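You operate a simulated robot arm through the tools that you are given. There is no shell and no other tool. Be economical: measure what you need, move in short steps, check, and stop when the job is done.

Carry out the task below with a simulated two-armed robot. There is one attempt and no reset: what you move stays moved.

TASK
Steer the red beam to block 10 by mirrors J, E, F, B.
Fine: turn each of the four to its other stop, then switch the lamps on with the yellow ON key and leave them on; the other mirrors stay as they are.
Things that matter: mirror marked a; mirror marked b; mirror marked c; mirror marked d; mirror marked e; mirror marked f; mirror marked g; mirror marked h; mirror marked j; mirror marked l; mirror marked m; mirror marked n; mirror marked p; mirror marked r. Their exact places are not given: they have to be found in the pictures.

Only the result counts: the job must be done as asked and must still hold three seconds after the hand-in. Knocking over, shifting, dropping, spilling or breaking anything else fails it.

THE ROBOT
Two 7-joint arms with fingered hands on one trunk, on a base that drives. Base frame: it is fixed to the floor where the robot stands at the start and does not move with it; the origin is under the middle of the robot, x ahead of it, y to its left, z up; the surface under the hand at the start is at about z = 0.792. Units: m, degrees, N and s.
The left shoulder is at the start at [0.026, 0.215, 1.172], the right one opposite. With the tool pointing down near the work surface each hand reaches from about 0.1 to 0.66 m from the robot's upright axis, wherever it stands, measured 20 degrees to its own side. Places, roughly: mirror marked a [0.7, -0.1, 0.8]; mirror marked b [0.7, -0.1, 0.8]; mirror marked c [0.7, -0.2, 0.8]; mirror marked d [0.6, -0.3, 0.8]; mirror marked e [0.6, 0, 0.8]; mirror marked f [0.6, -0.1, 0.8]; mirror marked g [0.6, -0.2, 0.8]; mirror marked h [0.5, -0.3, 0.8]; mirror marked j [0.5, 0, 0.8]; mirror marked l [0.5, -0.1, 0.8]; mirror marked m [0.5, -0.2, 0.8]; mirror marked n [0.5, -0.3, 0.8]; mirror marked p [0.5, 0, 0.8]; mirror marked r [0.4, -0.1, 0.8]; mirror marked s [0.4, -0.2, 0.8]; mirror marked t [0.4, -0.2, 0.8]. Payload 3.6 kg a hand.
Tool frame (each hand has its own): the origin (TCP) lies between the finger pads and is the grasp point; the fingertips stand 0.022 m ahead of it; z points along the fingers, y is the line along which they close. The gripper opens to 0.132 m. The gripper's body begins 0.06 m behind the TCP. The gripper is a hand of 4 fingers: y runs from the thumb to the fingers, the wrist lies at [0, 0, -0.203] in the tool frame, and closing takes about 1.5 s.
Orientation is that of the tool frame in the base frame, as a unit quaternion [w, x, y, z]. With the fingers straight down and closing along the base's y, the tool's x points along the base's -x, its y along +y and its z along -z.

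THE INTERFACE
- The arms move only by the tool drive_tool. It takes "left_motion", "right_motion" or both (then of equal length, played together; a hand with none holds still); each is a list of rows, each a list of 2 entries, a list of its own where there are three numbers: the shift along the tool's x, y, z in mm, then the turn, a rotation vector about the tool's x, y, z in degrees. In form: [[[x, y, z], [wx, wy, wz]], ...]. A call has 1 to 12 rows; each row is the pose to reach, as a shift and turn from the pose commanded when the call began, along the tool's axes at that moment. "left_hand" and "right_hand" are, for a hand that has rows, the gripper command, from -1 (shut) to 1 (fully open), values between in proportion, set as the call begins (left out, the last holds). A row lasts 0.2 s, in which the tool goes at most 0.05 m and 8.6 degrees; a call with a longer step from one row to the next is refused whole, and so is a gripper value outside its range. Where a pose cannot be reached the arm comes as near as it can. A force on the tool above 40 N (or 10 N above the force at the start of the call, whichever is more), or a blocked arm, ends the call early, and 0.2 s more pass. The fingers move at their own pace (about 0.108 m/s each) and stop on an object; they squeeze with about 25 N. The grip force told is the motor's: it shows also when the fingers shut on nothing. Time passes only in rows, and 0.2 s behind the last, so rows that repeat a pose let the fingers close. It gives the time, the measured TCP pose, the force on the tool (base axes), the opening and the grip force at its end, in the units of the frame above (readings bear some noise), with the torque about the TCP (base axes, N m) and any sound that the robot's microphone picked up.
- Cameras (640 x 400 px; columns grow to the right, rows downward): "scene" is now at [0.1659, -0.0306, 1.1001]; the picture's right is [-0.33, -0.94, 0.00], its down [-0.24, 0.08, -0.97] and it looks along [0.91, -0.32, -0.25] (base axes); focal length 214 px, centre (320, 200). "left" rides on the left gripper at [-0.053, -0.053, -0.084] in its tool frame; the picture's right is [0.71, -0.71, 0.00], its down [0.53, 0.53, -0.67] and it looks along [0.47, 0.47, 0.74] (tool axes); focal length 247 px, centre (320, 200). "right" rides on the right gripper at [0.053, -0.053, -0.084] in its tool frame; the picture's right is [0.71, 0.71, 0.00], its down [-0.53, 0.53, -0.67] and it looks along [-0.47, 0.47, 0.74] (tool axes); focal length 247 px, centre (320, 200).
- camera(camera): a new picture of that camera. It takes no simulated time.
- slide_trunk(by): slides the trunk up (or, below 0, down) by that many m; the arms and the scene camera ride with it, the base frame stays. It gives what a move gives, with no picture.
- steer(legs): drives the robot by 1 to 6 legs, each [ahead, turn to the left] in m and degrees, along the robot's own axes; the way and the turn of a leg run together, so that a leg with both is an arc; at most 1.5 m and 180 degrees a leg. The arms and the cameras ride along, it lands a little off, and it stops where it bumps. It gives what a move gives.
- move_fingers(finger1, finger2, finger3, thumb_bend, hand): sets how far each is bent, from 0 (flat) to 1 (curled in); at 0.3 the hand is open as for a grip, at 0.7 the pads meet at the TCP. One left out holds its place. A second passes; each finger stops where it meets its share of the squeeze, and holds until it gets a number again. A gripper value or a shape takes the hand back. It gives what a move gives, with no picture; readings hold the bend of each and the force on the fingers (four entries, about 0 where the hand has none), thumb and palm.
- hand_shape(shape, hand): the hand has 4 fingers and takes this shape, open, in about a second: jaw (thumb against the fingers, like two jaws); tri (thumb and two fingers); tip (a fingertip pinch); poke (one finger out to press); point (the index stretched); flat (the hand flat); cup (the hand cupped); fist (a fist). The gripper value then closes the fingers along that shape, each until it touches; the sizes above hold for jaw. It gives what a move gives, with no picture.
- pan_tilt(pan, tilt): turns the head with the scene camera to pan (to the left, within 60 degrees either way) and tilt (down, from -29 to 69), counted from straight ahead of the robot. It gives what a move gives.
- probe_pixels(camera, pixels): for up to 12 pixels [column, row] of the newest picture of that camera ("zoom" is the newest enlarged one), the place [x, y, z] in the base frame of the surface seen there, good to about 0.002 m. It takes no simulated time.
- inspect(camera, box): a new picture of the part [left, top, right, bottom] of that camera's present view, enlarged. It takes no simulated time.
- close_job(): hands the job in; it is judged then, once.

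Keep the steps short. Do not move on a guess: measure, check each grasp and each placing, and mend mistakes. In all there are 80 turns and 58 pictures (those below and enlarged ones count). Leave the grippers open and the arms clear of the work at the hand-in unless told otherwise, and finish with a single line.

The tools are called as a command line: name --argument value ..., lists and objects as JSON in quotes. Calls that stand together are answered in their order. drive_tool: Moves the arms, as the interface text tells. Its arguments: {"type":"object","properties":{"left_motion":{"type":"array","items":{"type":"array"}},"left_hand":{"type":"number"},"right_motion":{"type":"array","items":{"type":"array"}},"right_hand":{"type":"number"}},"required":[]} The other tools are called the same way: slide_trunk (by) slides the trunk up or down; hand_shape (shape, hand) gives the hand a shape; move_fingers (finger1, finger2, finger3, thumb_bend, hand) moves the fingers one by one; steer (legs) drives the base; pan_tilt (pan, tilt) turns the head that bears the scene camera; camera (camera) takes a picture; probe_pixels (camera, pixels) gives the place of the surface under pixels of a picture; inspect (camera, box) takes an enlarged picture of a part of a camera's view; close_job () hands the job in.

At the start:

```text
t: 0.0
left_eef_pos: [0.4464, 0.0797, 1.0956]
left_tool_rot: [-0.001, 0.0, 1.0, 0.0]
left_contact_force: [0.2, -0.7, 0.1]
left_torque: [-0.02, 0.0, -0.01]
left_gripper_width: 0.1321
left_grasp_force: 0.1
left_shape: jaw
left_bend: [0.3, 0.3, 0.3, 0.3]
left_finger forces: [0.0, 0.0, 0.1, 0.0, 0.0, 0.1]
right_eef_pos: [0.4243, -0.2748, 1.1693]
right_tool_rot: [-0.002, 0.0, 1.0, 0.0]
right_contact_force: [0.0, 0.9, 0.4]
right_torque: [0.02, -0.05, 0.01]
right_gripper_width: 0.1319
right_grasp_force: 0.0
right_shape: jaw
right_bend: [0.3, 0.3, 0.3, 0.3]
right_finger forces: [0.0, 0.0, 0.0, 0.0, 0.0, 0.0]
trunk travel left (down, up): [-0.45, 0.226]
robot x, y, heading: [-0.001, 0.0005, -0.0]
head pan, tilt: [-19.4, 14.7]
```

scene: 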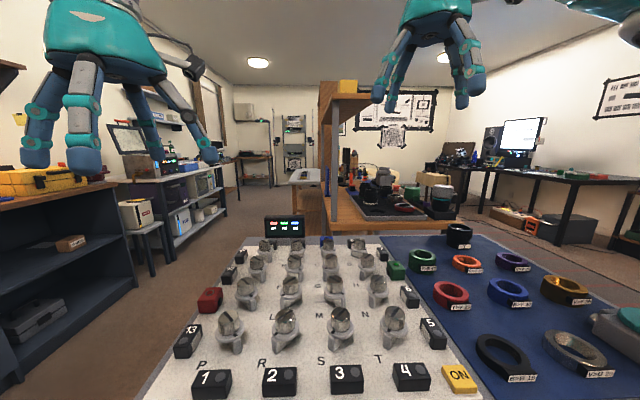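
right: 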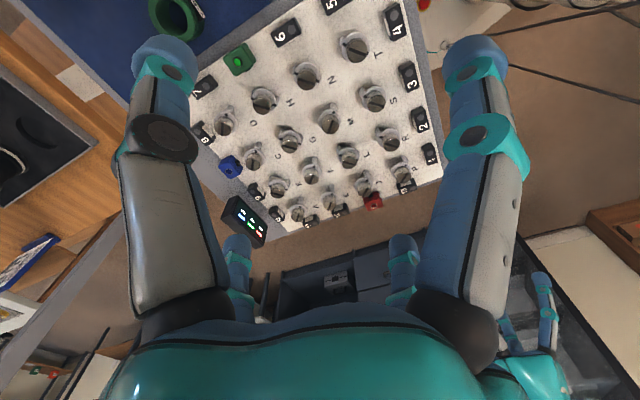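
left: 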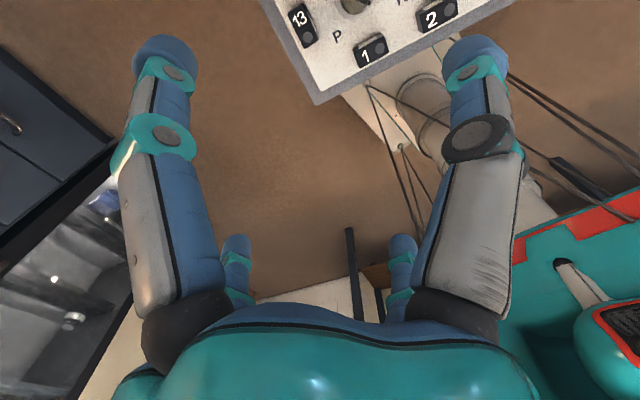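

I see a board with a 4x4 mirror grid, numbered blocks and an ON key. I tilt the head down towards it for a closer look.

pan_tilt --pan -15 --tilt 45

camera --camera "scene"

inspect --camera "right" --box '[190, 0, 450, 240]'

```text
t: 0.9
left_eef_pos: [0.4463, 0.08, 1.0946]
left_tool_rot: [0.0, 0.001, 1.0, 0.0]
left_contact_force: [-0.3, 0.0, 0.5]
left_torque: [-0.02, -0.02, 0.0]
left_gripper_width: 0.1317
left_grasp_force: 0.1
left_shape: jaw
left_bend: [0.3, 0.3, 0.3, 0.3]
left_finger forces: [0.0, 0.0, 0.1, 0.1, 0.0, 0.0]
right_eef_pos: [0.4224, -0.2747, 1.1698]
right_tool_rot: [-0.001, 0.0, 1.0, 0.0]
right_contact_force: [0.0, 0.4, -0.8]
right_torque: [-0.03, 0.01, -0.02]
right_gripper_width: 0.1324
right_grasp_force: 0.0
right_shape: jaw
right_bend: [0.3, 0.3, 0.3, 0.3]
right_finger forces: [0.1, 0.1, 0.0, 0.0, 0.1, 0.1]
trunk travel left (down, up): [-0.45, 0.226]
robot x, y, heading: [0.0005, 0.0003, 0.0]
head pan, tilt: [-15.0, 45.0]
```

```text
54 pictures are left
```

scene: 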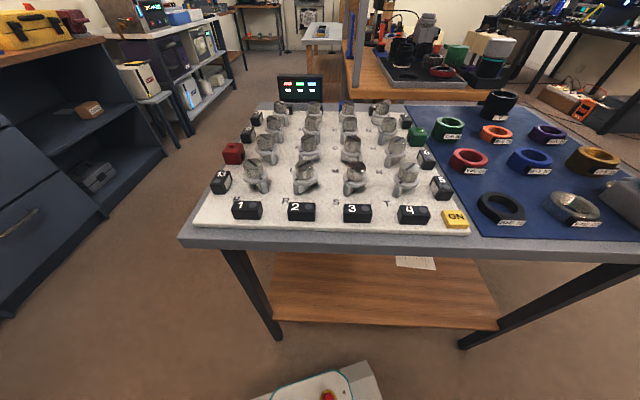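

```text
1.67 times, centred on (320, 120) of right
```

zoom: 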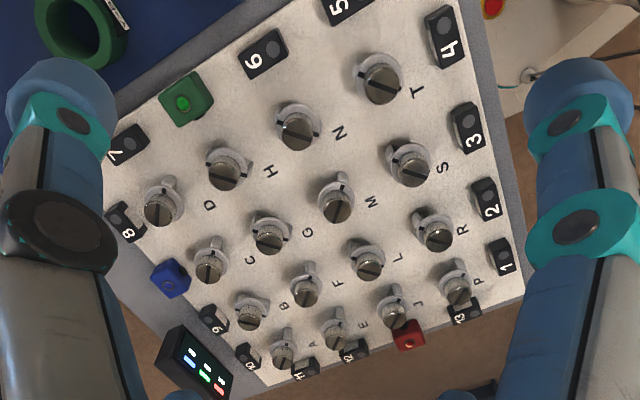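

The grid seems to run A-B-C-D (far), E-F-G-H, J-L-M-N, P-R-S-T (near). I enlarge it to see how each mirror is built and turned.

inspect --camera "scene" --box '[220, 90, 340, 165]'

inspect --camera "scene" --box '[210, 145, 350, 232]'

inspect --camera "right" --box '[260, 120, 420, 230]'

```text
5.33 times, centred on (280, 128) of scene
```

zoom: 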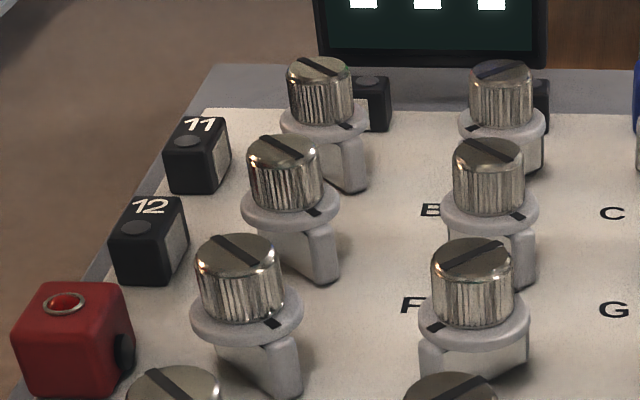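

```text
4.57 times, centred on (280, 188) of scene
```

zoom: 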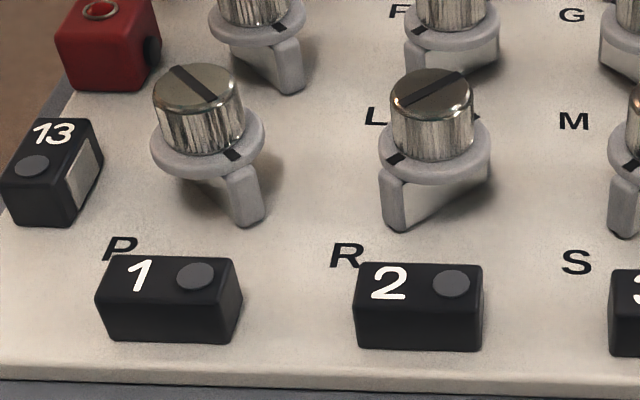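

```text
3.64 times, centred on (340, 175) of right
```

zoom: 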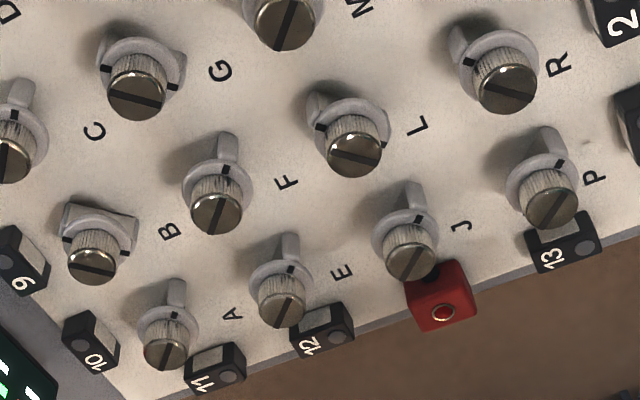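

The slots show that J, E and F lie "\" and B lies "/", so all four need turning, and A stays as it is. I measure the mirrors from the scene view.

probe_pixels --camera "scene" --pixels '[[280, 102], [273, 117], [266, 137], [256, 161], [315, 103], [313, 116], [310, 138], [306, 162], [455, 217], [290, 230], [403, 163], [412, 210]]'

inspect --camera "scene" --box '[250, 90, 340, 146]'

inspect --camera "scene" --box '[360, 160, 480, 235]'

```text
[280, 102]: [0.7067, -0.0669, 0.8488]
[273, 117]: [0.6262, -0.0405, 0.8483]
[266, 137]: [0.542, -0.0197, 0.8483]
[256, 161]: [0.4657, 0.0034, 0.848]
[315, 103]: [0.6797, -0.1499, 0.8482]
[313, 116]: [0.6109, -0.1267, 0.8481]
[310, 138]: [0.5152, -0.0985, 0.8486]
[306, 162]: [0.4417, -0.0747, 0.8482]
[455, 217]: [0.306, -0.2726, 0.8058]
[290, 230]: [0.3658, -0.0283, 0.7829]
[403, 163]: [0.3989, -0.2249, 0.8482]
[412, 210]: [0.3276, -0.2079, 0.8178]
```

```text
7.11 times, centred on (295, 118) of scene
```

zoom: 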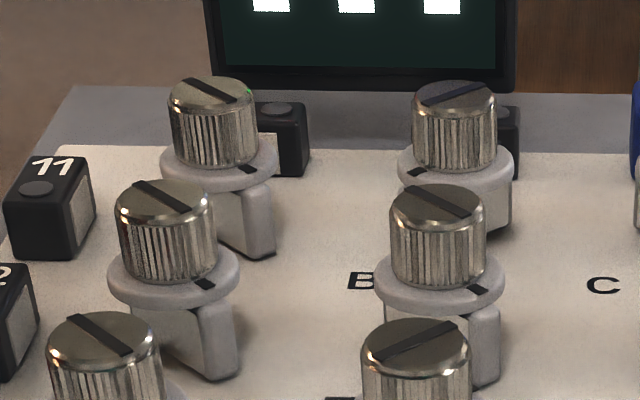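

```text
5.33 times, centred on (420, 198) of scene
```

zoom: 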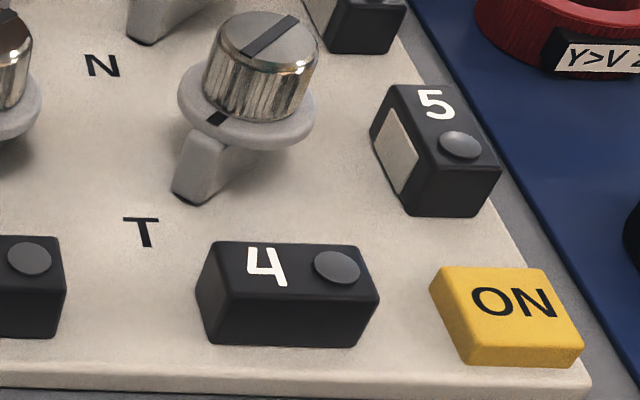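

Knob tops are at z≈0.848, the pitch is ≈0.084 m, and the board is turned about -16°. I set the right hand to the "tip" pinch and look at it, and I measure the table's clearance for driving.

hand_shape --hand "right" --shape "tip"

camera --camera "right"

probe_pixels --camera "scene" --pixels '[[325, 397], [335, 372], [280, 243], [430, 243], [280, 335], [480, 335], [248, 250], [272, 395]]'

```text
t: 1.9
left_eef_pos: [0.4473, 0.0791, 1.0958]
left_tool_rot: [-0.001, 0.001, 1.0, 0.0]
left_contact_force: [0.9, 0.2, 0.5]
left_torque: [0.01, -0.02, -0.01]
left_gripper_width: 0.132
left_grasp_force: 0.0
left_shape: jaw
left_bend: [0.3, 0.3, 0.3, 0.3]
left_finger forces: [0.0, 0.1, 0.0, 0.0, 0.0, 0.1]
right_eef_pos: [0.4219, -0.274, 1.1686]
right_tool_rot: [-0.001, 0.0, 1.0, -0.001]
right_contact_force: [0.6, 0.2, 0.5]
right_torque: [-0.03, 0.04, -0.02]
right_gripper_width: 0.1318
right_grasp_force: 0.0
right_shape: tip
right_bend: [0.11, 0.3, 0.11, 0.3]
right_finger forces: [0.0, 0.1, 0.1, 0.0, 0.1, 0.0]
trunk travel left (down, up): [-0.45, 0.226]
robot x, y, heading: [0.0011, -0.0021, -0.2]
head pan, tilt: [-15.0, 45.0]
```

```text
47 pictures are left
```

right: 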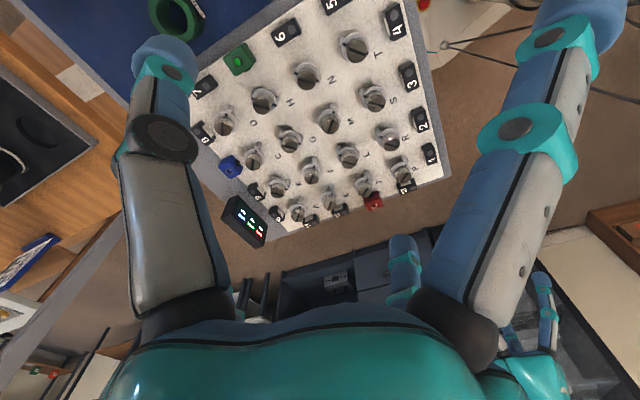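

```text
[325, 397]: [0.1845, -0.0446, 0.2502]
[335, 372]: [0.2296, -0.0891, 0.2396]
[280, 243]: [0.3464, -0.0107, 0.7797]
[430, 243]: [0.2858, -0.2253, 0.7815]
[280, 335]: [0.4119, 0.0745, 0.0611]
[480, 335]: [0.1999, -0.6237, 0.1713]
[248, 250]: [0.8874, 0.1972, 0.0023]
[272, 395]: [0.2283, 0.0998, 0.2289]
```

The jaw half closed is compact enough to fit among the knobs. I go back to jaw at about 55 mm opening and look at the right hand with the head camera. I also probe the shelf edge and the display.

hand_shape --hand "right" --shape "jaw"

probe_pixels --camera "scene" --pixels '[[400, 327], [300, 332], [480, 322], [285, 338], [300, 78], [300, 95], [233, 145], [255, 112], [416, 128], [255, 290], [465, 340], [275, 322]]'

drive_tool --right_motion '[[[0, 0, 0], [0, 0, 0]], [[0, 0, 0], [0, 0, 0]], [[0, 0, 0], [0, 0, 0]], [[0, 0, 0], [0, 0, 0]], [[0, 0, 0], [0, 0, 0]]]' --right_hand -0.15

camera --camera "right"

```text
t: 2.8
left_eef_pos: [0.4468, 0.0795, 1.0952]
left_tool_rot: [-0.001, 0.0, 1.0, 0.0]
left_contact_force: [0.3, -0.1, 1.1]
left_torque: [0.0, -0.03, -0.01]
left_gripper_width: 0.1319
left_grasp_force: 0.0
left_shape: jaw
left_bend: [0.3, 0.3, 0.3, 0.3]
left_finger forces: [0.1, 0.1, 0.1, 0.0, 0.0, 0.0]
right_eef_pos: [0.4227, -0.2739, 1.1701]
right_tool_rot: [-0.001, 0.0, 1.0, -0.001]
right_contact_force: [0.3, -0.5, -0.2]
right_torque: [-0.01, 0.01, 0.02]
right_gripper_width: 0.1321
right_grasp_force: 0.1
right_shape: jaw
right_bend: [0.3, 0.3, 0.3, 0.3]
right_finger forces: [0.1, 0.0, 0.0, 0.0, 0.0, 0.0]
trunk travel left (down, up): [-0.45, 0.226]
robot x, y, heading: [-0.0033, -0.0018, 0.1]
head pan, tilt: [-15.0, 45.0]
```

```text
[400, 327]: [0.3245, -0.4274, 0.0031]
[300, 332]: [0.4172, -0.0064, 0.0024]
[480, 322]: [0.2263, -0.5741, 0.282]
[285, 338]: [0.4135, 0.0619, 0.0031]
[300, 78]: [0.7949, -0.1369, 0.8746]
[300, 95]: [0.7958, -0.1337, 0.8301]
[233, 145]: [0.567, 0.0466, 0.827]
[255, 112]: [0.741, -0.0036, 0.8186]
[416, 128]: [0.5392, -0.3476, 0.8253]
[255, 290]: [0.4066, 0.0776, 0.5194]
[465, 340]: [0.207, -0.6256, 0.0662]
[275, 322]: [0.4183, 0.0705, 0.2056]
```

```text
t: 4.0
left_eef_pos: [0.448, 0.0794, 1.0959]
left_tool_rot: [-0.001, 0.0, 1.0, 0.0]
left_contact_force: [-0.7, -0.4, 0.2]
left_torque: [0.02, 0.01, -0.01]
left_gripper_width: 0.1318
left_grasp_force: 0.1
left_shape: jaw
left_bend: [0.3, 0.3, 0.3, 0.3]
left_finger forces: [0.0, 0.1, 0.0, 0.0, 0.0, 0.1]
right_eef_pos: [0.4224, -0.274, 1.1693]
right_tool_rot: [-0.001, 0.0, 1.0, 0.0]
right_contact_force: [-0.4, 0.6, -0.5]
right_torque: [0.0, -0.03, -0.05]
right_gripper_width: 0.0567
right_grasp_force: 0.0
right_shape: jaw
right_bend: [0.4, 0.4, 0.4, 0.7]
right_finger forces: [0.0, 0.1, 0.0, 0.0, 0.0, 0.0]
trunk travel left (down, up): [-0.45, 0.226]
robot x, y, heading: [0.0017, 0.0003, 0.1]
head pan, tilt: [-15.0, 45.0]
```

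```text
46 pictures are left
```

right: 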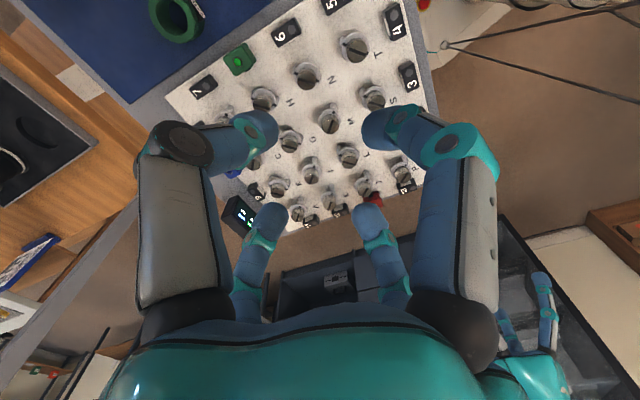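

The four fingers sit radially (±x, ±y) and the knuckles stay above the neighbouring knobs. The table has only legs below, the nearest at x≈0.41, y≈0.07, while the base front is at 0.235. I drive 0.1 m ahead to bring B into reach.

steer --legs '[[0.1, 0]]'

camera --camera "scene"

```text
t: 5.1
left_eef_pos: [0.5502, 0.0792, 1.0947]
left_tool_rot: [-0.002, 0.0, 1.0, 0.0]
left_contact_force: [-0.1, 0.9, 0.1]
left_torque: [0.0, -0.01, -0.01]
left_gripper_width: 0.1319
left_grasp_force: 0.0
left_shape: jaw
left_bend: [0.3, 0.3, 0.3, 0.3]
left_finger forces: [0.1, 0.0, 0.0, 0.0, 0.1, 0.0]
right_eef_pos: [0.5256, -0.2734, 1.1693]
right_tool_rot: [-0.001, 0.0, 1.0, 0.0]
right_contact_force: [0.7, 0.6, -0.1]
right_torque: [-0.02, 0.04, 0.01]
right_gripper_width: 0.0564
right_grasp_force: 0.1
right_shape: jaw
right_bend: [0.4, 0.4, 0.4, 0.7]
right_finger forces: [0.0, 0.1, 0.0, 0.0, 0.0, 0.1]
trunk travel left (down, up): [-0.45, 0.226]
robot x, y, heading: [0.0994, 0.0011, -0.3]
head pan, tilt: [-15.0, 45.0]
```

```text
45 pictures are left
```

scene: 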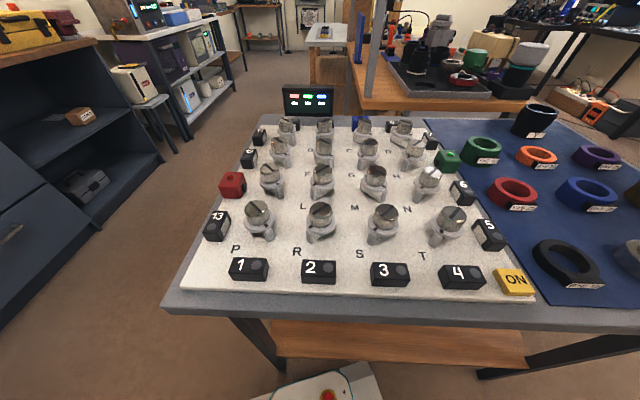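

The drive went well. I enlarge the four target mirrors and measure the knob tops.

inspect --camera "scene" --box '[225, 105, 385, 205]'

```text
4.00 times, centred on (305, 155) of scene
```

zoom: 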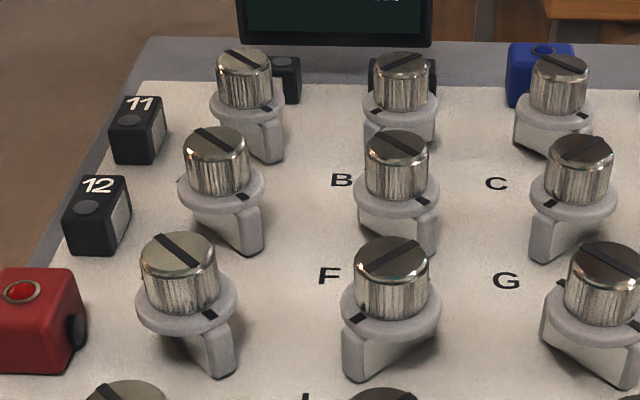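

probe_pixels --camera "zoom" --pixels '[[179, 250], [145, 252], [213, 252], [216, 143], [396, 147], [401, 65], [245, 63], [179, 318], [145, 312], [200, 340], [20, 275], [395, 318]]'

```text
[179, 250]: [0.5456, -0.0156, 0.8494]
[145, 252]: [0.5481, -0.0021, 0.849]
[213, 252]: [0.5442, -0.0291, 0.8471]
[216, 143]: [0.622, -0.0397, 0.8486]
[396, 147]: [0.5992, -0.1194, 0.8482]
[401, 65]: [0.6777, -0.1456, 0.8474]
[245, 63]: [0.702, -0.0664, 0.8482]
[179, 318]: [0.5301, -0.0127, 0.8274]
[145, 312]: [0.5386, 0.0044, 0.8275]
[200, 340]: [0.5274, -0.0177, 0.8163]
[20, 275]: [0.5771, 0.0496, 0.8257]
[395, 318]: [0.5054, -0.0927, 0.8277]
```

J is at (0.546, -0.016), E at (0.622, -0.040), F at (0.599, -0.119) and B at (0.678, -0.146). The flange top is at 0.8275 and the knob diameter is ≈0.028. I move the left hand out of the way and bring the right hand high above J.

drive_tool --left_motion '[[[15, 42, 0], [0, 0, 0]], [[30, 84, 0], [0, 0, 0]], [[45, 126, 0], [0, 0, 0]], [[60, 168, 0], [0, 0, 0]], [[75, 210, 0], [0, 0, 0]], [[90, 250, 0], [0, 0, 0]], [[90, 250, 0], [0, 0, 0]]]' --right_motion '[[[0, 0, 0], [0, 0, 0]], [[-4, 43, 20], [0, 0, 0]], [[-8, 86, 45], [0, 0, 0]], [[-12, 129, 70], [0, 0, 0]], [[-16, 172, 95], [0, 0, 0]], [[-20, 215, 120], [0, 0, 0]], [[-20, 258, 140], [0, 0, 0]]]'

drive_tool --right_motion '[[[0, 0, 45], [0, 0, 0]], [[0, 0, 90], [0, 0, 0]], [[0, 0, 130], [0, 0, 0]], [[0, 0, 130], [0, 0, 0]]]'

camera --camera "right"

camera --camera "scene"

```text
t: 6.7
left_eef_pos: [0.4592, 0.3319, 1.0953]
left_tool_rot: [-0.001, 0.0, 1.0, 0.0]
left_contact_force: [0.0, 0.4, -0.4]
left_torque: [0.0, 0.0, 0.02]
left_gripper_width: 0.1319
left_grasp_force: 0.1
left_shape: jaw
left_bend: [0.3, 0.3, 0.3, 0.3]
left_finger forces: [0.0, 0.0, 0.0, 0.0, 0.1, 0.1]
right_eef_pos: [0.5441, -0.0153, 1.0296]
right_tool_rot: [0.0, 0.001, 1.0, 0.001]
right_contact_force: [-0.5, 0.0, -0.6]
right_torque: [-0.05, 0.03, 0.03]
right_gripper_width: 0.0564
right_grasp_force: 0.1
right_shape: jaw
right_bend: [0.4, 0.4, 0.4, 0.7]
right_finger forces: [0.0, 0.0, 0.0, 0.0, 0.1, 0.0]
trunk travel left (down, up): [-0.45, 0.226]
robot x, y, heading: [0.1012, -0.0016, -0.1]
head pan, tilt: [-15.0, 45.0]
```

```text
t: 7.7
left_eef_pos: [0.4585, 0.3304, 1.0956]
left_tool_rot: [0.0, 0.0, 1.0, 0.0]
left_contact_force: [0.0, 0.1, -0.1]
left_torque: [0.01, 0.04, -0.02]
left_gripper_width: 0.1319
left_grasp_force: 0.0
left_shape: jaw
left_bend: [0.3, 0.3, 0.3, 0.3]
left_finger forces: [0.0, 0.0, 0.0, 0.0, 0.0, 0.0]
right_eef_pos: [0.5434, -0.016, 0.8977]
right_tool_rot: [0.0, 0.0, 1.0, 0.0]
right_contact_force: [0.0, 0.0, 0.0]
right_torque: [0.02, 0.03, 0.0]
right_gripper_width: 0.0565
right_grasp_force: 0.1
right_shape: jaw
right_bend: [0.4, 0.4, 0.4, 0.7]
right_finger forces: [0.0, 0.0, 0.1, 0.1, 0.1, 0.0]
trunk travel left (down, up): [-0.45, 0.226]
robot x, y, heading: [0.1026, 0.0009, -0.0]
head pan, tilt: [-15.0, 45.0]
```

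```text
43 pictures are left
```

right: 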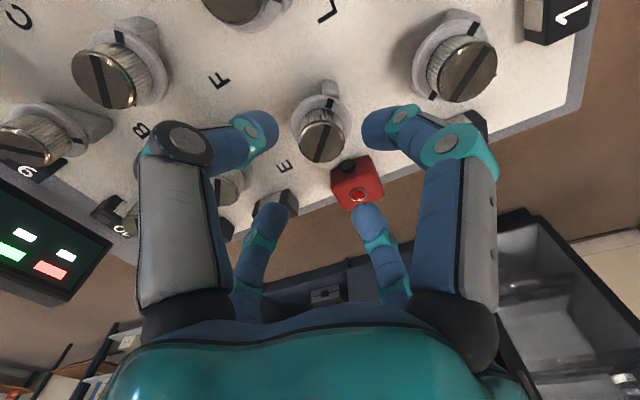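

```text
42 pictures are left
```

scene: 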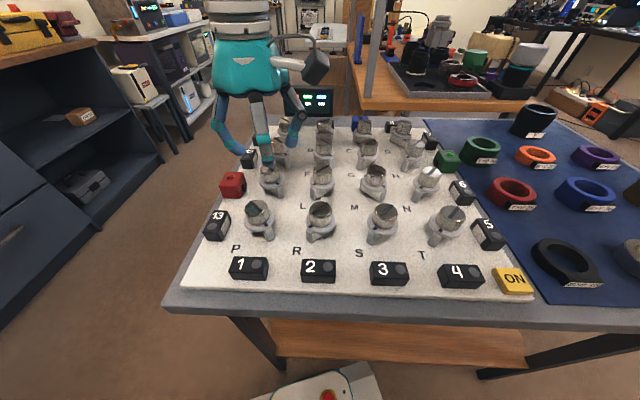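

The hand is centred over J: the knob shows at (321,141) and I expected (320,145). I lower it to z≈0.851 with the fingers half open.

drive_tool --right_motion '[[[-2, 0, 15], [0, 0, 0]], [[-2, 0, 30], [0, 0, 0]], [[-2, 0, 40], [0, 0, 0]], [[-2, 0, 46], [0, 0, 0]], [[-2, 0, 46], [0, 0, 0]]]'

camera --camera "right"

```text
t: 8.9
left_eef_pos: [0.4583, 0.3318, 1.0952]
left_tool_rot: [-0.001, 0.0, 1.0, 0.0]
left_contact_force: [-0.5, -0.8, -0.7]
left_torque: [0.04, 0.02, 0.0]
left_gripper_width: 0.1318
left_grasp_force: 0.1
left_shape: jaw
left_bend: [0.3, 0.3, 0.3, 0.3]
left_finger forces: [0.1, 0.1, 0.0, 0.0, 0.0, 0.0]
right_eef_pos: [0.5473, -0.0157, 0.8529]
right_tool_rot: [-0.001, 0.0, 1.0, 0.0]
right_contact_force: [-0.9, 0.4, -0.5]
right_torque: [0.04, -0.06, -0.01]
right_gripper_width: 0.0565
right_grasp_force: 0.0
right_shape: jaw
right_bend: [0.4, 0.4, 0.4, 0.7]
right_finger forces: [0.0, 0.0, 0.0, 0.0, 0.1, 0.1]
trunk travel left (down, up): [-0.45, 0.226]
robot x, y, heading: [0.1006, 0.0013, 0.1]
head pan, tilt: [-15.0, 45.0]
```

```text
41 pictures are left
```

right: 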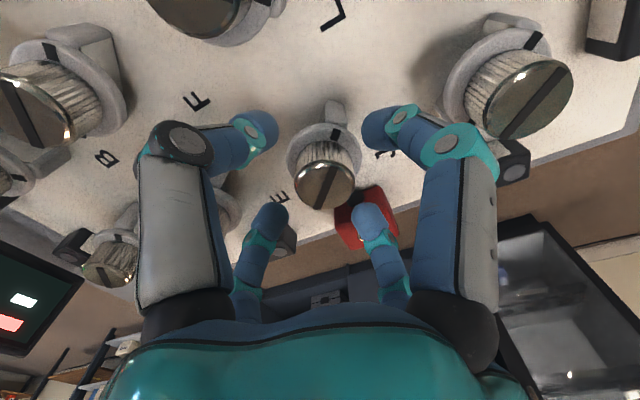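

The knob sits centred between the four fingers at (325,185). I close on it.

drive_tool --right_motion '[[[0, 0, 0], [0, 0, 0]], [[0, 0, 0], [0, 0, 0]], [[0, 0, 0], [0, 0, 0]], [[0, 0, 0], [0, 0, 0]], [[0, 0, 0], [0, 0, 0]], [[0, 0, 0], [0, 0, 0]]]' --right_hand -1

camera --camera "right"

```text
t: 10.3
left_eef_pos: [0.4587, 0.332, 1.0952]
left_tool_rot: [-0.001, 0.0, 1.0, 0.001]
left_contact_force: [-0.2, -0.4, -1.2]
left_torque: [-0.02, 0.0, 0.02]
left_gripper_width: 0.1318
left_grasp_force: 0.1
left_shape: jaw
left_bend: [0.3, 0.3, 0.3, 0.3]
left_finger forces: [0.0, 0.0, 0.0, 0.0, 0.0, 0.0]
right_eef_pos: [0.5473, -0.0171, 0.8523]
right_tool_rot: [-0.002, 0.0, 1.0, 0.0]
right_contact_force: [1.7, -3.0, -5.5]
right_torque: [-0.06, 0.01, -0.09]
right_gripper_width: 0.0232
right_grasp_force: 25.2
right_shape: jaw
right_bend: [0.77, 0.77, 0.76, 0.7]
right_finger forces: [22.2, 22.5, 21.1, 0.0, 22.0, 0.1]
trunk travel left (down, up): [-0.45, 0.226]
robot x, y, heading: [0.1036, -0.004, 0.2]
head pan, tilt: [-15.0, 45.0]
```

```text
40 pictures are left
```

right: 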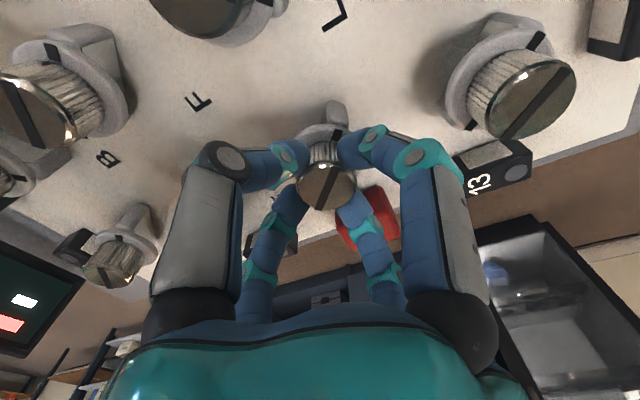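

All four fingers hold the knob at ~22 N each. I try a small clockwise turn of 16° (tool +z) and read the torque.

drive_tool --right_motion '[[[0, 0, 0], [0, 0, 4]], [[0, 0, 0], [0, 0, 8]], [[0, 0, 0], [0, 0, 12]], [[0, 0, 0], [0, 0, 16]]]'

camera --camera "right"

```text
t: 11.3
left_eef_pos: [0.46, 0.3304, 1.0951]
left_tool_rot: [-0.001, 0.0, 1.0, 0.001]
left_contact_force: [-0.7, -0.6, 0.1]
left_torque: [-0.02, 0.03, 0.0]
left_gripper_width: 0.1318
left_grasp_force: 0.0
left_shape: jaw
left_bend: [0.3, 0.3, 0.3, 0.3]
left_finger forces: [0.0, 0.0, 0.0, 0.0, 0.0, 0.0]
right_eef_pos: [0.5465, -0.0182, 0.8518]
right_tool_rot: [-0.001, 0.141, 0.99, 0.0]
right_contact_force: [-1.6, -6.0, -7.9]
right_torque: [-0.1, 0.03, 0.03]
right_gripper_width: 0.0229
right_grasp_force: 24.8
right_shape: jaw
right_bend: [0.77, 0.77, 0.76, 0.7]
right_finger forces: [23.8, 22.9, 20.9, 0.0, 22.0, 0.0]
trunk travel left (down, up): [-0.45, 0.226]
robot x, y, heading: [0.1017, -0.002, 0.1]
head pan, tilt: [-15.0, 45.0]
```

```text
39 pictures are left
```

right: 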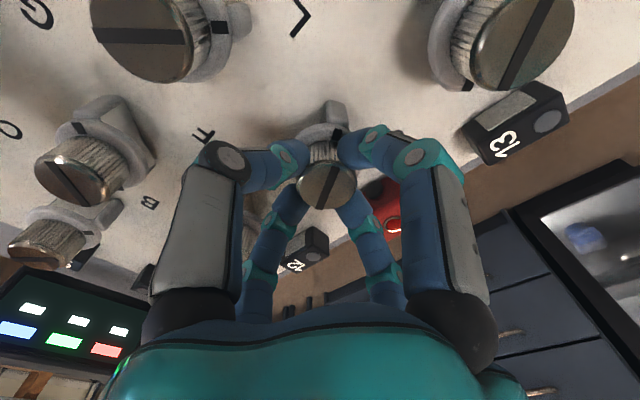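

The torque stays small (0.03 N m) and the slot rides along with the hand, so the knob turns clockwise. I go on by 34° more, in small rows.

drive_tool --right_motion '[[[0, 0, 0], [0, 0, 7]], [[0, 0, 0], [0, 0, 14]], [[0, 0, 0], [0, 0, 21]], [[0, 0, 0], [0, 0, 28]], [[0, 0, 0], [0, 0, 34]]]'

inspect --camera "right" --box '[260, 90, 420, 240]'

```text
t: 12.4
left_eef_pos: [0.4576, 0.3343, 1.0936]
left_tool_rot: [0.0, -0.001, 1.0, -0.001]
left_contact_force: [-1.0, -0.6, 0.4]
left_torque: [0.01, 0.03, 0.01]
left_gripper_width: 0.1322
left_grasp_force: 0.0
left_shape: jaw
left_bend: [0.3, 0.3, 0.3, 0.3]
left_finger forces: [0.1, 0.0, 0.1, 0.0, 0.0, 0.0]
right_eef_pos: [0.5692, -0.025, 0.8563]
right_tool_rot: [-0.016, 0.363, 0.931, 0.021]
right_contact_force: [-12.1, 38.5, -6.2]
right_torque: [0.49, 0.06, -0.81]
right_gripper_width: 0.0205
right_grasp_force: 24.5
right_shape: jaw
right_bend: [0.44, 0.79, 0.79, 0.66]
right_finger forces: [40.6, 0.1, 0.1, 0.0, 0.0, 0.0]
right hand out of reach, approached as far as the arm can: row 4, 5
trunk travel left (down, up): [-0.45, 0.226]
robot x, y, heading: [0.1048, 0.0018, 0.0]
head pan, tilt: [-15.0, 45.0]
stopped in row 5 (right hand): the force on the tool passed its limit at 45 N (the readings are from after the stop); the commanded pose is now the measured one
```

```text
2.67 times, centred on (340, 165) of right
```

zoom: 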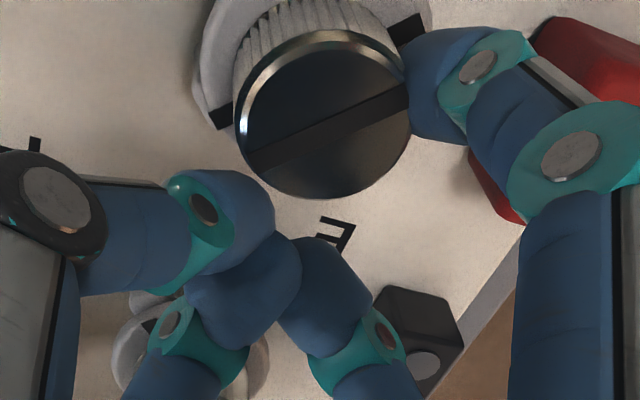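

The wrist reached its limit at about +42° of yaw and the knob slipped out, with finger 1 still pressing on it. I ease the hand off along the force, raise it straight up, and then look again.

drive_tool --right_motion '[[[3, 2, 0], [0, 0, 0]], [[6, 4, -3], [0, 0, 0]], [[6, 4, -15], [0, 0, 0]], [[6, 4, -35], [0, 0, 0]], [[6, 4, -70], [0, 0, 0]], [[6, 4, -70], [0, 0, 0]]]'

camera --camera "right"

```text
t: 13.8
left_eef_pos: [0.4582, 0.3325, 1.0955]
left_tool_rot: [0.0, 0.0, 1.0, 0.0]
left_contact_force: [-0.9, 0.2, 0.0]
left_torque: [-0.01, -0.02, -0.03]
left_gripper_width: 0.1321
left_grasp_force: 0.1
left_shape: jaw
left_bend: [0.3, 0.3, 0.3, 0.3]
left_finger forces: [0.1, 0.0, 0.0, 0.1, 0.1, 0.1]
right_eef_pos: [0.6043, -0.0192, 0.9056]
right_tool_rot: [-0.011, 0.37, 0.929, 0.015]
right_contact_force: [-0.1, 0.0, -0.2]
right_torque: [-0.02, 0.01, -0.03]
right_gripper_width: 0.0187
right_grasp_force: 25.2
right_shape: jaw
right_bend: [0.81, 0.79, 0.8, 0.66]
right_finger forces: [0.1, 0.1, 0.0, 0.0, 0.0, 0.0]
right hand out of reach, approached as far as the arm can: row 3, 4, 5, 6
trunk travel left (down, up): [-0.45, 0.226]
robot x, y, heading: [0.1022, -0.0009, -0.0]
head pan, tilt: [-15.0, 45.0]
```

```text
37 pictures are left
```

right: 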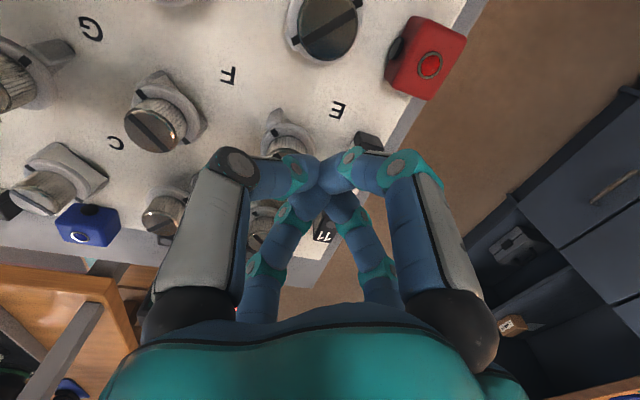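

The hand is clear at z 0.906. I raise it more and turn back to explore the counter-clockwise yaw range in free air, opening the fingers to 56 mm.

drive_tool --right_motion '[[[0, 0, -30], [0, 0, 0]], [[0, 0, -60], [0, 0, -8]], [[0, 0, -60], [0, 0, -16]], [[0, 0, -60], [0, 0, -24]], [[0, 0, -60], [0, 0, -32]], [[0, 0, -60], [0, 0, -40]], [[0, 0, -60], [0, 0, -48]], [[0, 0, -60], [0, 0, -56]], [[0, 0, -60], [0, 0, -64]], [[0, 0, -60], [0, 0, -72]], [[0, 0, -60], [0, 0, -80]], [[0, 0, -60], [0, 0, -88]]]' --right_hand -0.15

inspect --camera "scene" --box '[225, 105, 385, 205]'

```text
t: 16.4
left_eef_pos: [0.4573, 0.3304, 1.095]
left_tool_rot: [-0.001, 0.001, 1.0, -0.001]
left_contact_force: [-0.5, -0.4, 0.3]
left_torque: [0.02, 0.01, 0.0]
left_gripper_width: 0.1319
left_grasp_force: 0.1
left_shape: jaw
left_bend: [0.3, 0.3, 0.3, 0.3]
left_finger forces: [0.1, 0.0, 0.0, 0.0, 0.1, 0.1]
right_eef_pos: [0.6034, -0.0209, 0.964]
right_tool_rot: [0.001, -0.381, 0.924, 0.019]
right_contact_force: [-0.2, 0.4, 0.2]
right_torque: [0.02, 0.01, 0.01]
right_gripper_width: 0.0558
right_grasp_force: 0.2
right_shape: jaw
right_bend: [0.4, 0.4, 0.4, 0.7]
right_finger forces: [0.0, 0.0, 0.1, 0.0, 0.0, 0.0]
right hand out of reach, approached as far as the arm can: row 1, 2
trunk travel left (down, up): [-0.45, 0.226]
robot x, y, heading: [0.0988, 0.0027, -0.1]
head pan, tilt: [-15.0, 45.0]
```

```text
4.00 times, centred on (305, 155) of scene
```

zoom: 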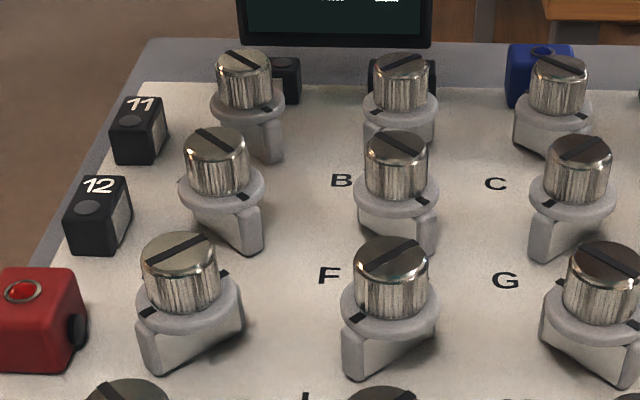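

J has turned to "/" already (slot from (148,265) to (210,237) in the enlarged view). To be sure it is at its stop, I return above J at yaw ≈ -10° with the hand levelled.

drive_tool --right_motion '[[[12, 15, 0], [2, 1, 7]], [[25, 30, 0], [2, 1, 14]], [[37, 44, 15], [2, 1, 21]], [[37, 44, 30], [2, 1, 28]], [[37, 44, 60], [2, 1, 35]], [[37, 44, 60], [2, 1, 35]]]'

```text
t: 17.8
left_eef_pos: [0.4587, 0.3314, 1.0956]
left_tool_rot: [0.0, 0.0, 1.0, 0.0]
left_contact_force: [-0.4, -0.2, -0.6]
left_torque: [0.0, 0.0, 0.02]
left_gripper_width: 0.1321
left_grasp_force: 0.0
left_shape: jaw
left_bend: [0.3, 0.3, 0.3, 0.3]
left_finger forces: [0.0, 0.0, 0.1, 0.0, 0.0, 0.1]
right_eef_pos: [0.5449, -0.0148, 0.9056]
right_tool_rot: [-0.006, -0.083, 0.997, 0.001]
right_contact_force: [-0.7, -0.1, 0.7]
right_torque: [-0.04, 0.01, 0.0]
right_gripper_width: 0.056
right_grasp_force: 0.0
right_shape: jaw
right_bend: [0.4, 0.4, 0.4, 0.7]
right_finger forces: [0.0, 0.0, 0.1, 0.0, 0.0, 0.1]
trunk travel left (down, up): [-0.45, 0.226]
robot x, y, heading: [0.1014, -0.0002, -0.0]
head pan, tilt: [-15.0, 45.0]
```

I am level and centred, at yaw -9.5°. I descend 54 mm, then close.

drive_tool --right_motion '[[[0, 0, 20], [0, 0, 0]], [[0, 0, 40], [0, 0, 0]], [[0, 0, 54], [0, 0, 0]], [[0, 0, 54], [0, 0, 0]]]'

drive_tool --right_motion '[[[0, 0, 0], [0, 0, 0]], [[0, 0, 0], [0, 0, 0]], [[0, 0, 0], [0, 0, 0]], [[0, 0, 0], [0, 0, 0]], [[0, 0, 0], [0, 0, 0]], [[0, 0, 0], [0, 0, 0]]]' --right_hand -1

drive_tool --right_motion '[[[0, 0, 0], [0, 0, 4]], [[0, 0, 0], [0, 0, 8]], [[0, 0, 0], [0, 0, 12]]]'

inspect --camera "right" --box '[240, 90, 420, 240]'

```text
t: 18.8
left_eef_pos: [0.4581, 0.3302, 1.0961]
left_tool_rot: [0.0, 0.0, 1.0, 0.0]
left_contact_force: [-0.5, -0.3, 0.1]
left_torque: [0.0, 0.01, 0.01]
left_gripper_width: 0.1318
left_grasp_force: 0.1
left_shape: jaw
left_bend: [0.3, 0.3, 0.3, 0.3]
left_finger forces: [0.0, 0.0, 0.0, 0.0, 0.0, 0.0]
right_eef_pos: [0.5428, -0.0155, 0.8514]
right_tool_rot: [-0.005, -0.084, 0.996, 0.001]
right_contact_force: [-0.1, 0.8, -0.4]
right_torque: [0.01, 0.0, 0.0]
right_gripper_width: 0.056
right_grasp_force: 0.1
right_shape: jaw
right_bend: [0.4, 0.4, 0.4, 0.7]
right_finger forces: [0.0, 0.0, 0.0, 0.0, 0.0, 0.0]
trunk travel left (down, up): [-0.45, 0.226]
robot x, y, heading: [0.1005, 0.0029, 0.1]
head pan, tilt: [-15.0, 45.0]
```

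```text
t: 20.2
left_eef_pos: [0.4586, 0.3313, 1.0961]
left_tool_rot: [-0.001, 0.0, 1.0, 0.0]
left_contact_force: [0.2, 0.1, 1.3]
left_torque: [0.02, 0.02, 0.03]
left_gripper_width: 0.1319
left_grasp_force: 0.0
left_shape: jaw
left_bend: [0.3, 0.3, 0.3, 0.3]
left_finger forces: [0.0, 0.1, 0.0, 0.0, 0.1, 0.0]
right_eef_pos: [0.5458, -0.0155, 0.852]
right_tool_rot: [-0.005, -0.084, 0.996, 0.001]
right_contact_force: [-1.6, 0.0, -6.2]
right_torque: [0.0, 0.0, 0.07]
right_gripper_width: 0.0235
right_grasp_force: 24.9
right_shape: jaw
right_bend: [0.77, 0.77, 0.77, 0.7]
right_finger forces: [22.1, 22.3, 21.9, 0.1, 22.1, 0.0]
trunk travel left (down, up): [-0.45, 0.226]
robot x, y, heading: [0.1011, -0.0032, 0.1]
head pan, tilt: [-15.0, 45.0]
```

```text
t: 21.0
left_eef_pos: [0.4578, 0.3325, 1.0953]
left_tool_rot: [0.0, 0.0, 1.0, 0.0]
left_contact_force: [0.0, 0.0, -0.9]
left_torque: [0.02, 0.01, 0.03]
left_gripper_width: 0.1319
left_grasp_force: 0.1
left_shape: jaw
left_bend: [0.3, 0.3, 0.3, 0.3]
left_finger forces: [0.0, 0.0, 0.0, 0.1, 0.1, 0.0]
right_eef_pos: [0.5434, -0.015, 0.8509]
right_tool_rot: [-0.006, 0.021, 1.0, -0.001]
right_contact_force: [-5.2, -5.6, -6.0]
right_torque: [-0.1, 0.05, 0.99]
right_gripper_width: 0.0237
right_grasp_force: 25.1
right_shape: jaw
right_bend: [0.77, 0.77, 0.77, 0.7]
right_finger forces: [25.4, 30.4, 23.1, 0.1, 19.2, 0.1]
trunk travel left (down, up): [-0.45, 0.226]
robot x, y, heading: [0.1, -0.0016, 0.0]
head pan, tilt: [-15.0, 45.0]
```

```text
2.67 times, centred on (330, 165) of right
```

zoom: 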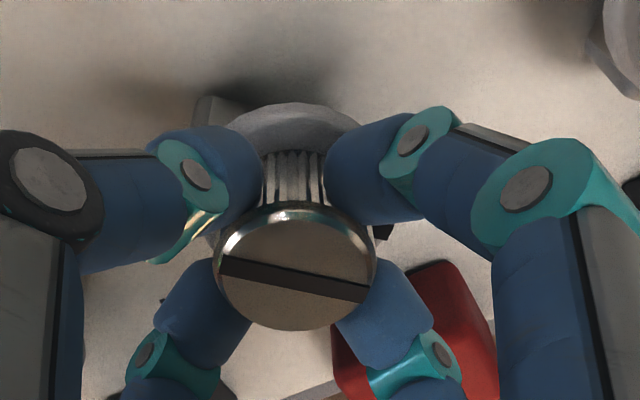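

The torque jumped to 0.99 N m, so J is at its other stop. I open, rise 50 mm, and move over E with yaw about -40°.

drive_tool --right_motion '[[[0, 0, 0], [0, 0, 0]], [[0, 0, 0], [0, 0, 0]], [[0, 0, 0], [0, 0, 0]], [[0, 0, -25], [0, 0, 0]], [[0, 0, -50], [0, 0, 0]], [[-16, -4, -50], [0, 0, -8]], [[-32, -8, -50], [0, 0, -16]], [[-48, -12, -50], [0, 0, -24]], [[-64, -16, -50], [0, 0, -32]], [[-78, -21, -50], [0, 0, -40]], [[-78, -21, -50], [0, 0, -42]], [[-78, -21, -50], [0, 0, -42]]]' --right_hand -0.15

camera --camera "right"

```text
t: 23.6
left_eef_pos: [0.458, 0.3311, 1.096]
left_tool_rot: [-0.001, 0.0, 1.0, 0.0]
left_contact_force: [0.4, -0.1, 0.0]
left_torque: [-0.04, 0.0, -0.02]
left_gripper_width: 0.1317
left_grasp_force: 0.1
left_shape: jaw
left_bend: [0.3, 0.3, 0.3, 0.3]
left_finger forces: [0.0, 0.1, 0.1, 0.0, 0.1, 0.0]
right_eef_pos: [0.6221, -0.0392, 0.9007]
right_tool_rot: [-0.005, -0.34, 0.941, 0.002]
right_contact_force: [-0.2, 0.2, 0.0]
right_torque: [-0.02, -0.01, -0.01]
right_gripper_width: 0.0557
right_grasp_force: 0.1
right_shape: jaw
right_bend: [0.4, 0.4, 0.4, 0.7]
right_finger forces: [0.0, 0.0, 0.0, 0.0, 0.0, 0.0]
trunk travel left (down, up): [-0.45, 0.226]
robot x, y, heading: [0.1019, -0.0, 0.0]
head pan, tilt: [-15.0, 45.0]
```

```text
34 pictures are left
```

right: 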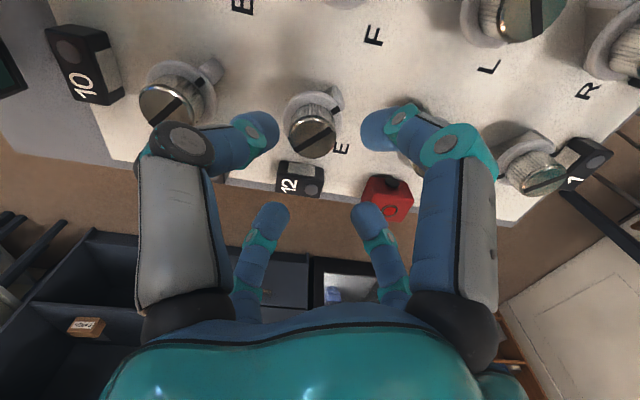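

The hand is over E (knob at (312,135), beside block 12), about 3 mm off. I correct that, descend 49 mm and close.

drive_tool --right_motion '[[[-1, -3, 20], [0, 0, 0]], [[-1, -3, 38], [0, 0, 0]], [[-1, -3, 49], [0, 0, 0]], [[-1, -3, 49], [0, 0, 0]]]'

drive_tool --right_motion '[[[0, 0, 0], [0, 0, 0]], [[0, 0, 0], [0, 0, 0]], [[0, 0, 0], [0, 0, 0]], [[0, 0, 0], [0, 0, 0]], [[0, 0, 0], [0, 0, 0]], [[0, 0, 0], [0, 0, 0]]]' --right_hand -1

camera --camera "right"

```text
t: 24.6
left_eef_pos: [0.4576, 0.3311, 1.096]
left_tool_rot: [0.0, 0.0, 1.0, 0.001]
left_contact_force: [-1.0, -0.9, -0.1]
left_torque: [0.04, -0.02, -0.01]
left_gripper_width: 0.1318
left_grasp_force: 0.1
left_shape: jaw
left_bend: [0.3, 0.3, 0.3, 0.3]
left_finger forces: [0.0, 0.0, 0.0, 0.1, 0.1, 0.0]
right_eef_pos: [0.6246, -0.0406, 0.8514]
right_tool_rot: [-0.004, -0.338, 0.941, 0.002]
right_contact_force: [0.2, 0.3, 0.6]
right_torque: [-0.01, 0.02, 0.03]
right_gripper_width: 0.0558
right_grasp_force: 0.0
right_shape: jaw
right_bend: [0.4, 0.4, 0.4, 0.7]
right_finger forces: [0.0, 0.0, 0.0, 0.1, 0.0, 0.0]
trunk travel left (down, up): [-0.45, 0.226]
robot x, y, heading: [0.1028, -0.0005, 0.0]
head pan, tilt: [-15.0, 45.0]
```

```text
t: 26.0
left_eef_pos: [0.4585, 0.3314, 1.0952]
left_tool_rot: [-0.001, 0.0, 1.0, 0.0]
left_contact_force: [-0.4, 0.5, 0.2]
left_torque: [-0.02, 0.04, 0.02]
left_gripper_width: 0.1318
left_grasp_force: 0.1
left_shape: jaw
left_bend: [0.3, 0.3, 0.3, 0.3]
left_finger forces: [0.1, 0.0, 0.1, 0.0, 0.1, 0.1]
right_eef_pos: [0.6254, -0.0412, 0.8512]
right_tool_rot: [-0.006, -0.339, 0.941, 0.002]
right_contact_force: [-1.0, -0.1, -6.0]
right_torque: [0.0, -0.03, -0.01]
right_gripper_width: 0.0243
right_grasp_force: 25.0
right_shape: jaw
right_bend: [0.77, 0.77, 0.77, 0.7]
right_finger forces: [21.8, 22.2, 22.0, 0.0, 22.2, 0.0]
trunk travel left (down, up): [-0.45, 0.226]
robot x, y, heading: [0.0992, -0.0001, 0.2]
head pan, tilt: [-15.0, 45.0]
```

```text
33 pictures are left
```

right: 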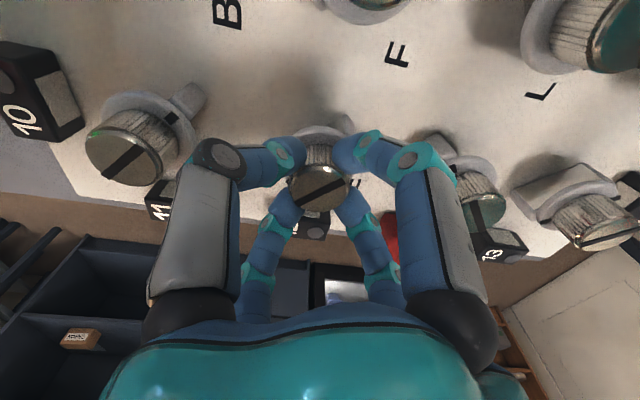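

The grip on E is even (22 N each, low side force). I turn clockwise by 64°.

drive_tool --right_motion '[[[0, 0, 0], [0, 0, 8]], [[0, 0, 0], [0, 0, 16]], [[0, 0, 0], [0, 0, 24]], [[0, 0, 0], [0, 0, 32]], [[0, 0, 0], [0, 0, 40]], [[0, 0, 0], [0, 0, 48]], [[0, 0, 0], [0, 0, 56]], [[0, 0, 0], [0, 0, 64]]]'

```text
t: 27.8
left_eef_pos: [0.459, 0.3309, 1.0954]
left_tool_rot: [-0.001, 0.001, 1.0, 0.0]
left_contact_force: [0.3, -0.7, 0.2]
left_torque: [-0.01, 0.02, 0.01]
left_gripper_width: 0.1318
left_grasp_force: 0.1
left_shape: jaw
left_bend: [0.3, 0.3, 0.3, 0.3]
left_finger forces: [0.0, 0.0, 0.0, 0.0, 0.1, 0.0]
right_eef_pos: [0.6246, -0.0395, 0.8506]
right_tool_rot: [-0.004, 0.212, 0.977, -0.001]
right_contact_force: [5.9, 7.2, -3.0]
right_torque: [0.13, -0.12, 0.01]
right_gripper_width: 0.0243
right_grasp_force: 25.0
right_shape: jaw
right_bend: [0.77, 0.77, 0.77, 0.7]
right_finger forces: [21.8, 25.0, 23.3, 0.1, 21.9, 0.0]
trunk travel left (down, up): [-0.45, 0.226]
robot x, y, heading: [0.0992, 0.0027, 0.0]
head pan, tilt: [-15.0, 45.0]
```

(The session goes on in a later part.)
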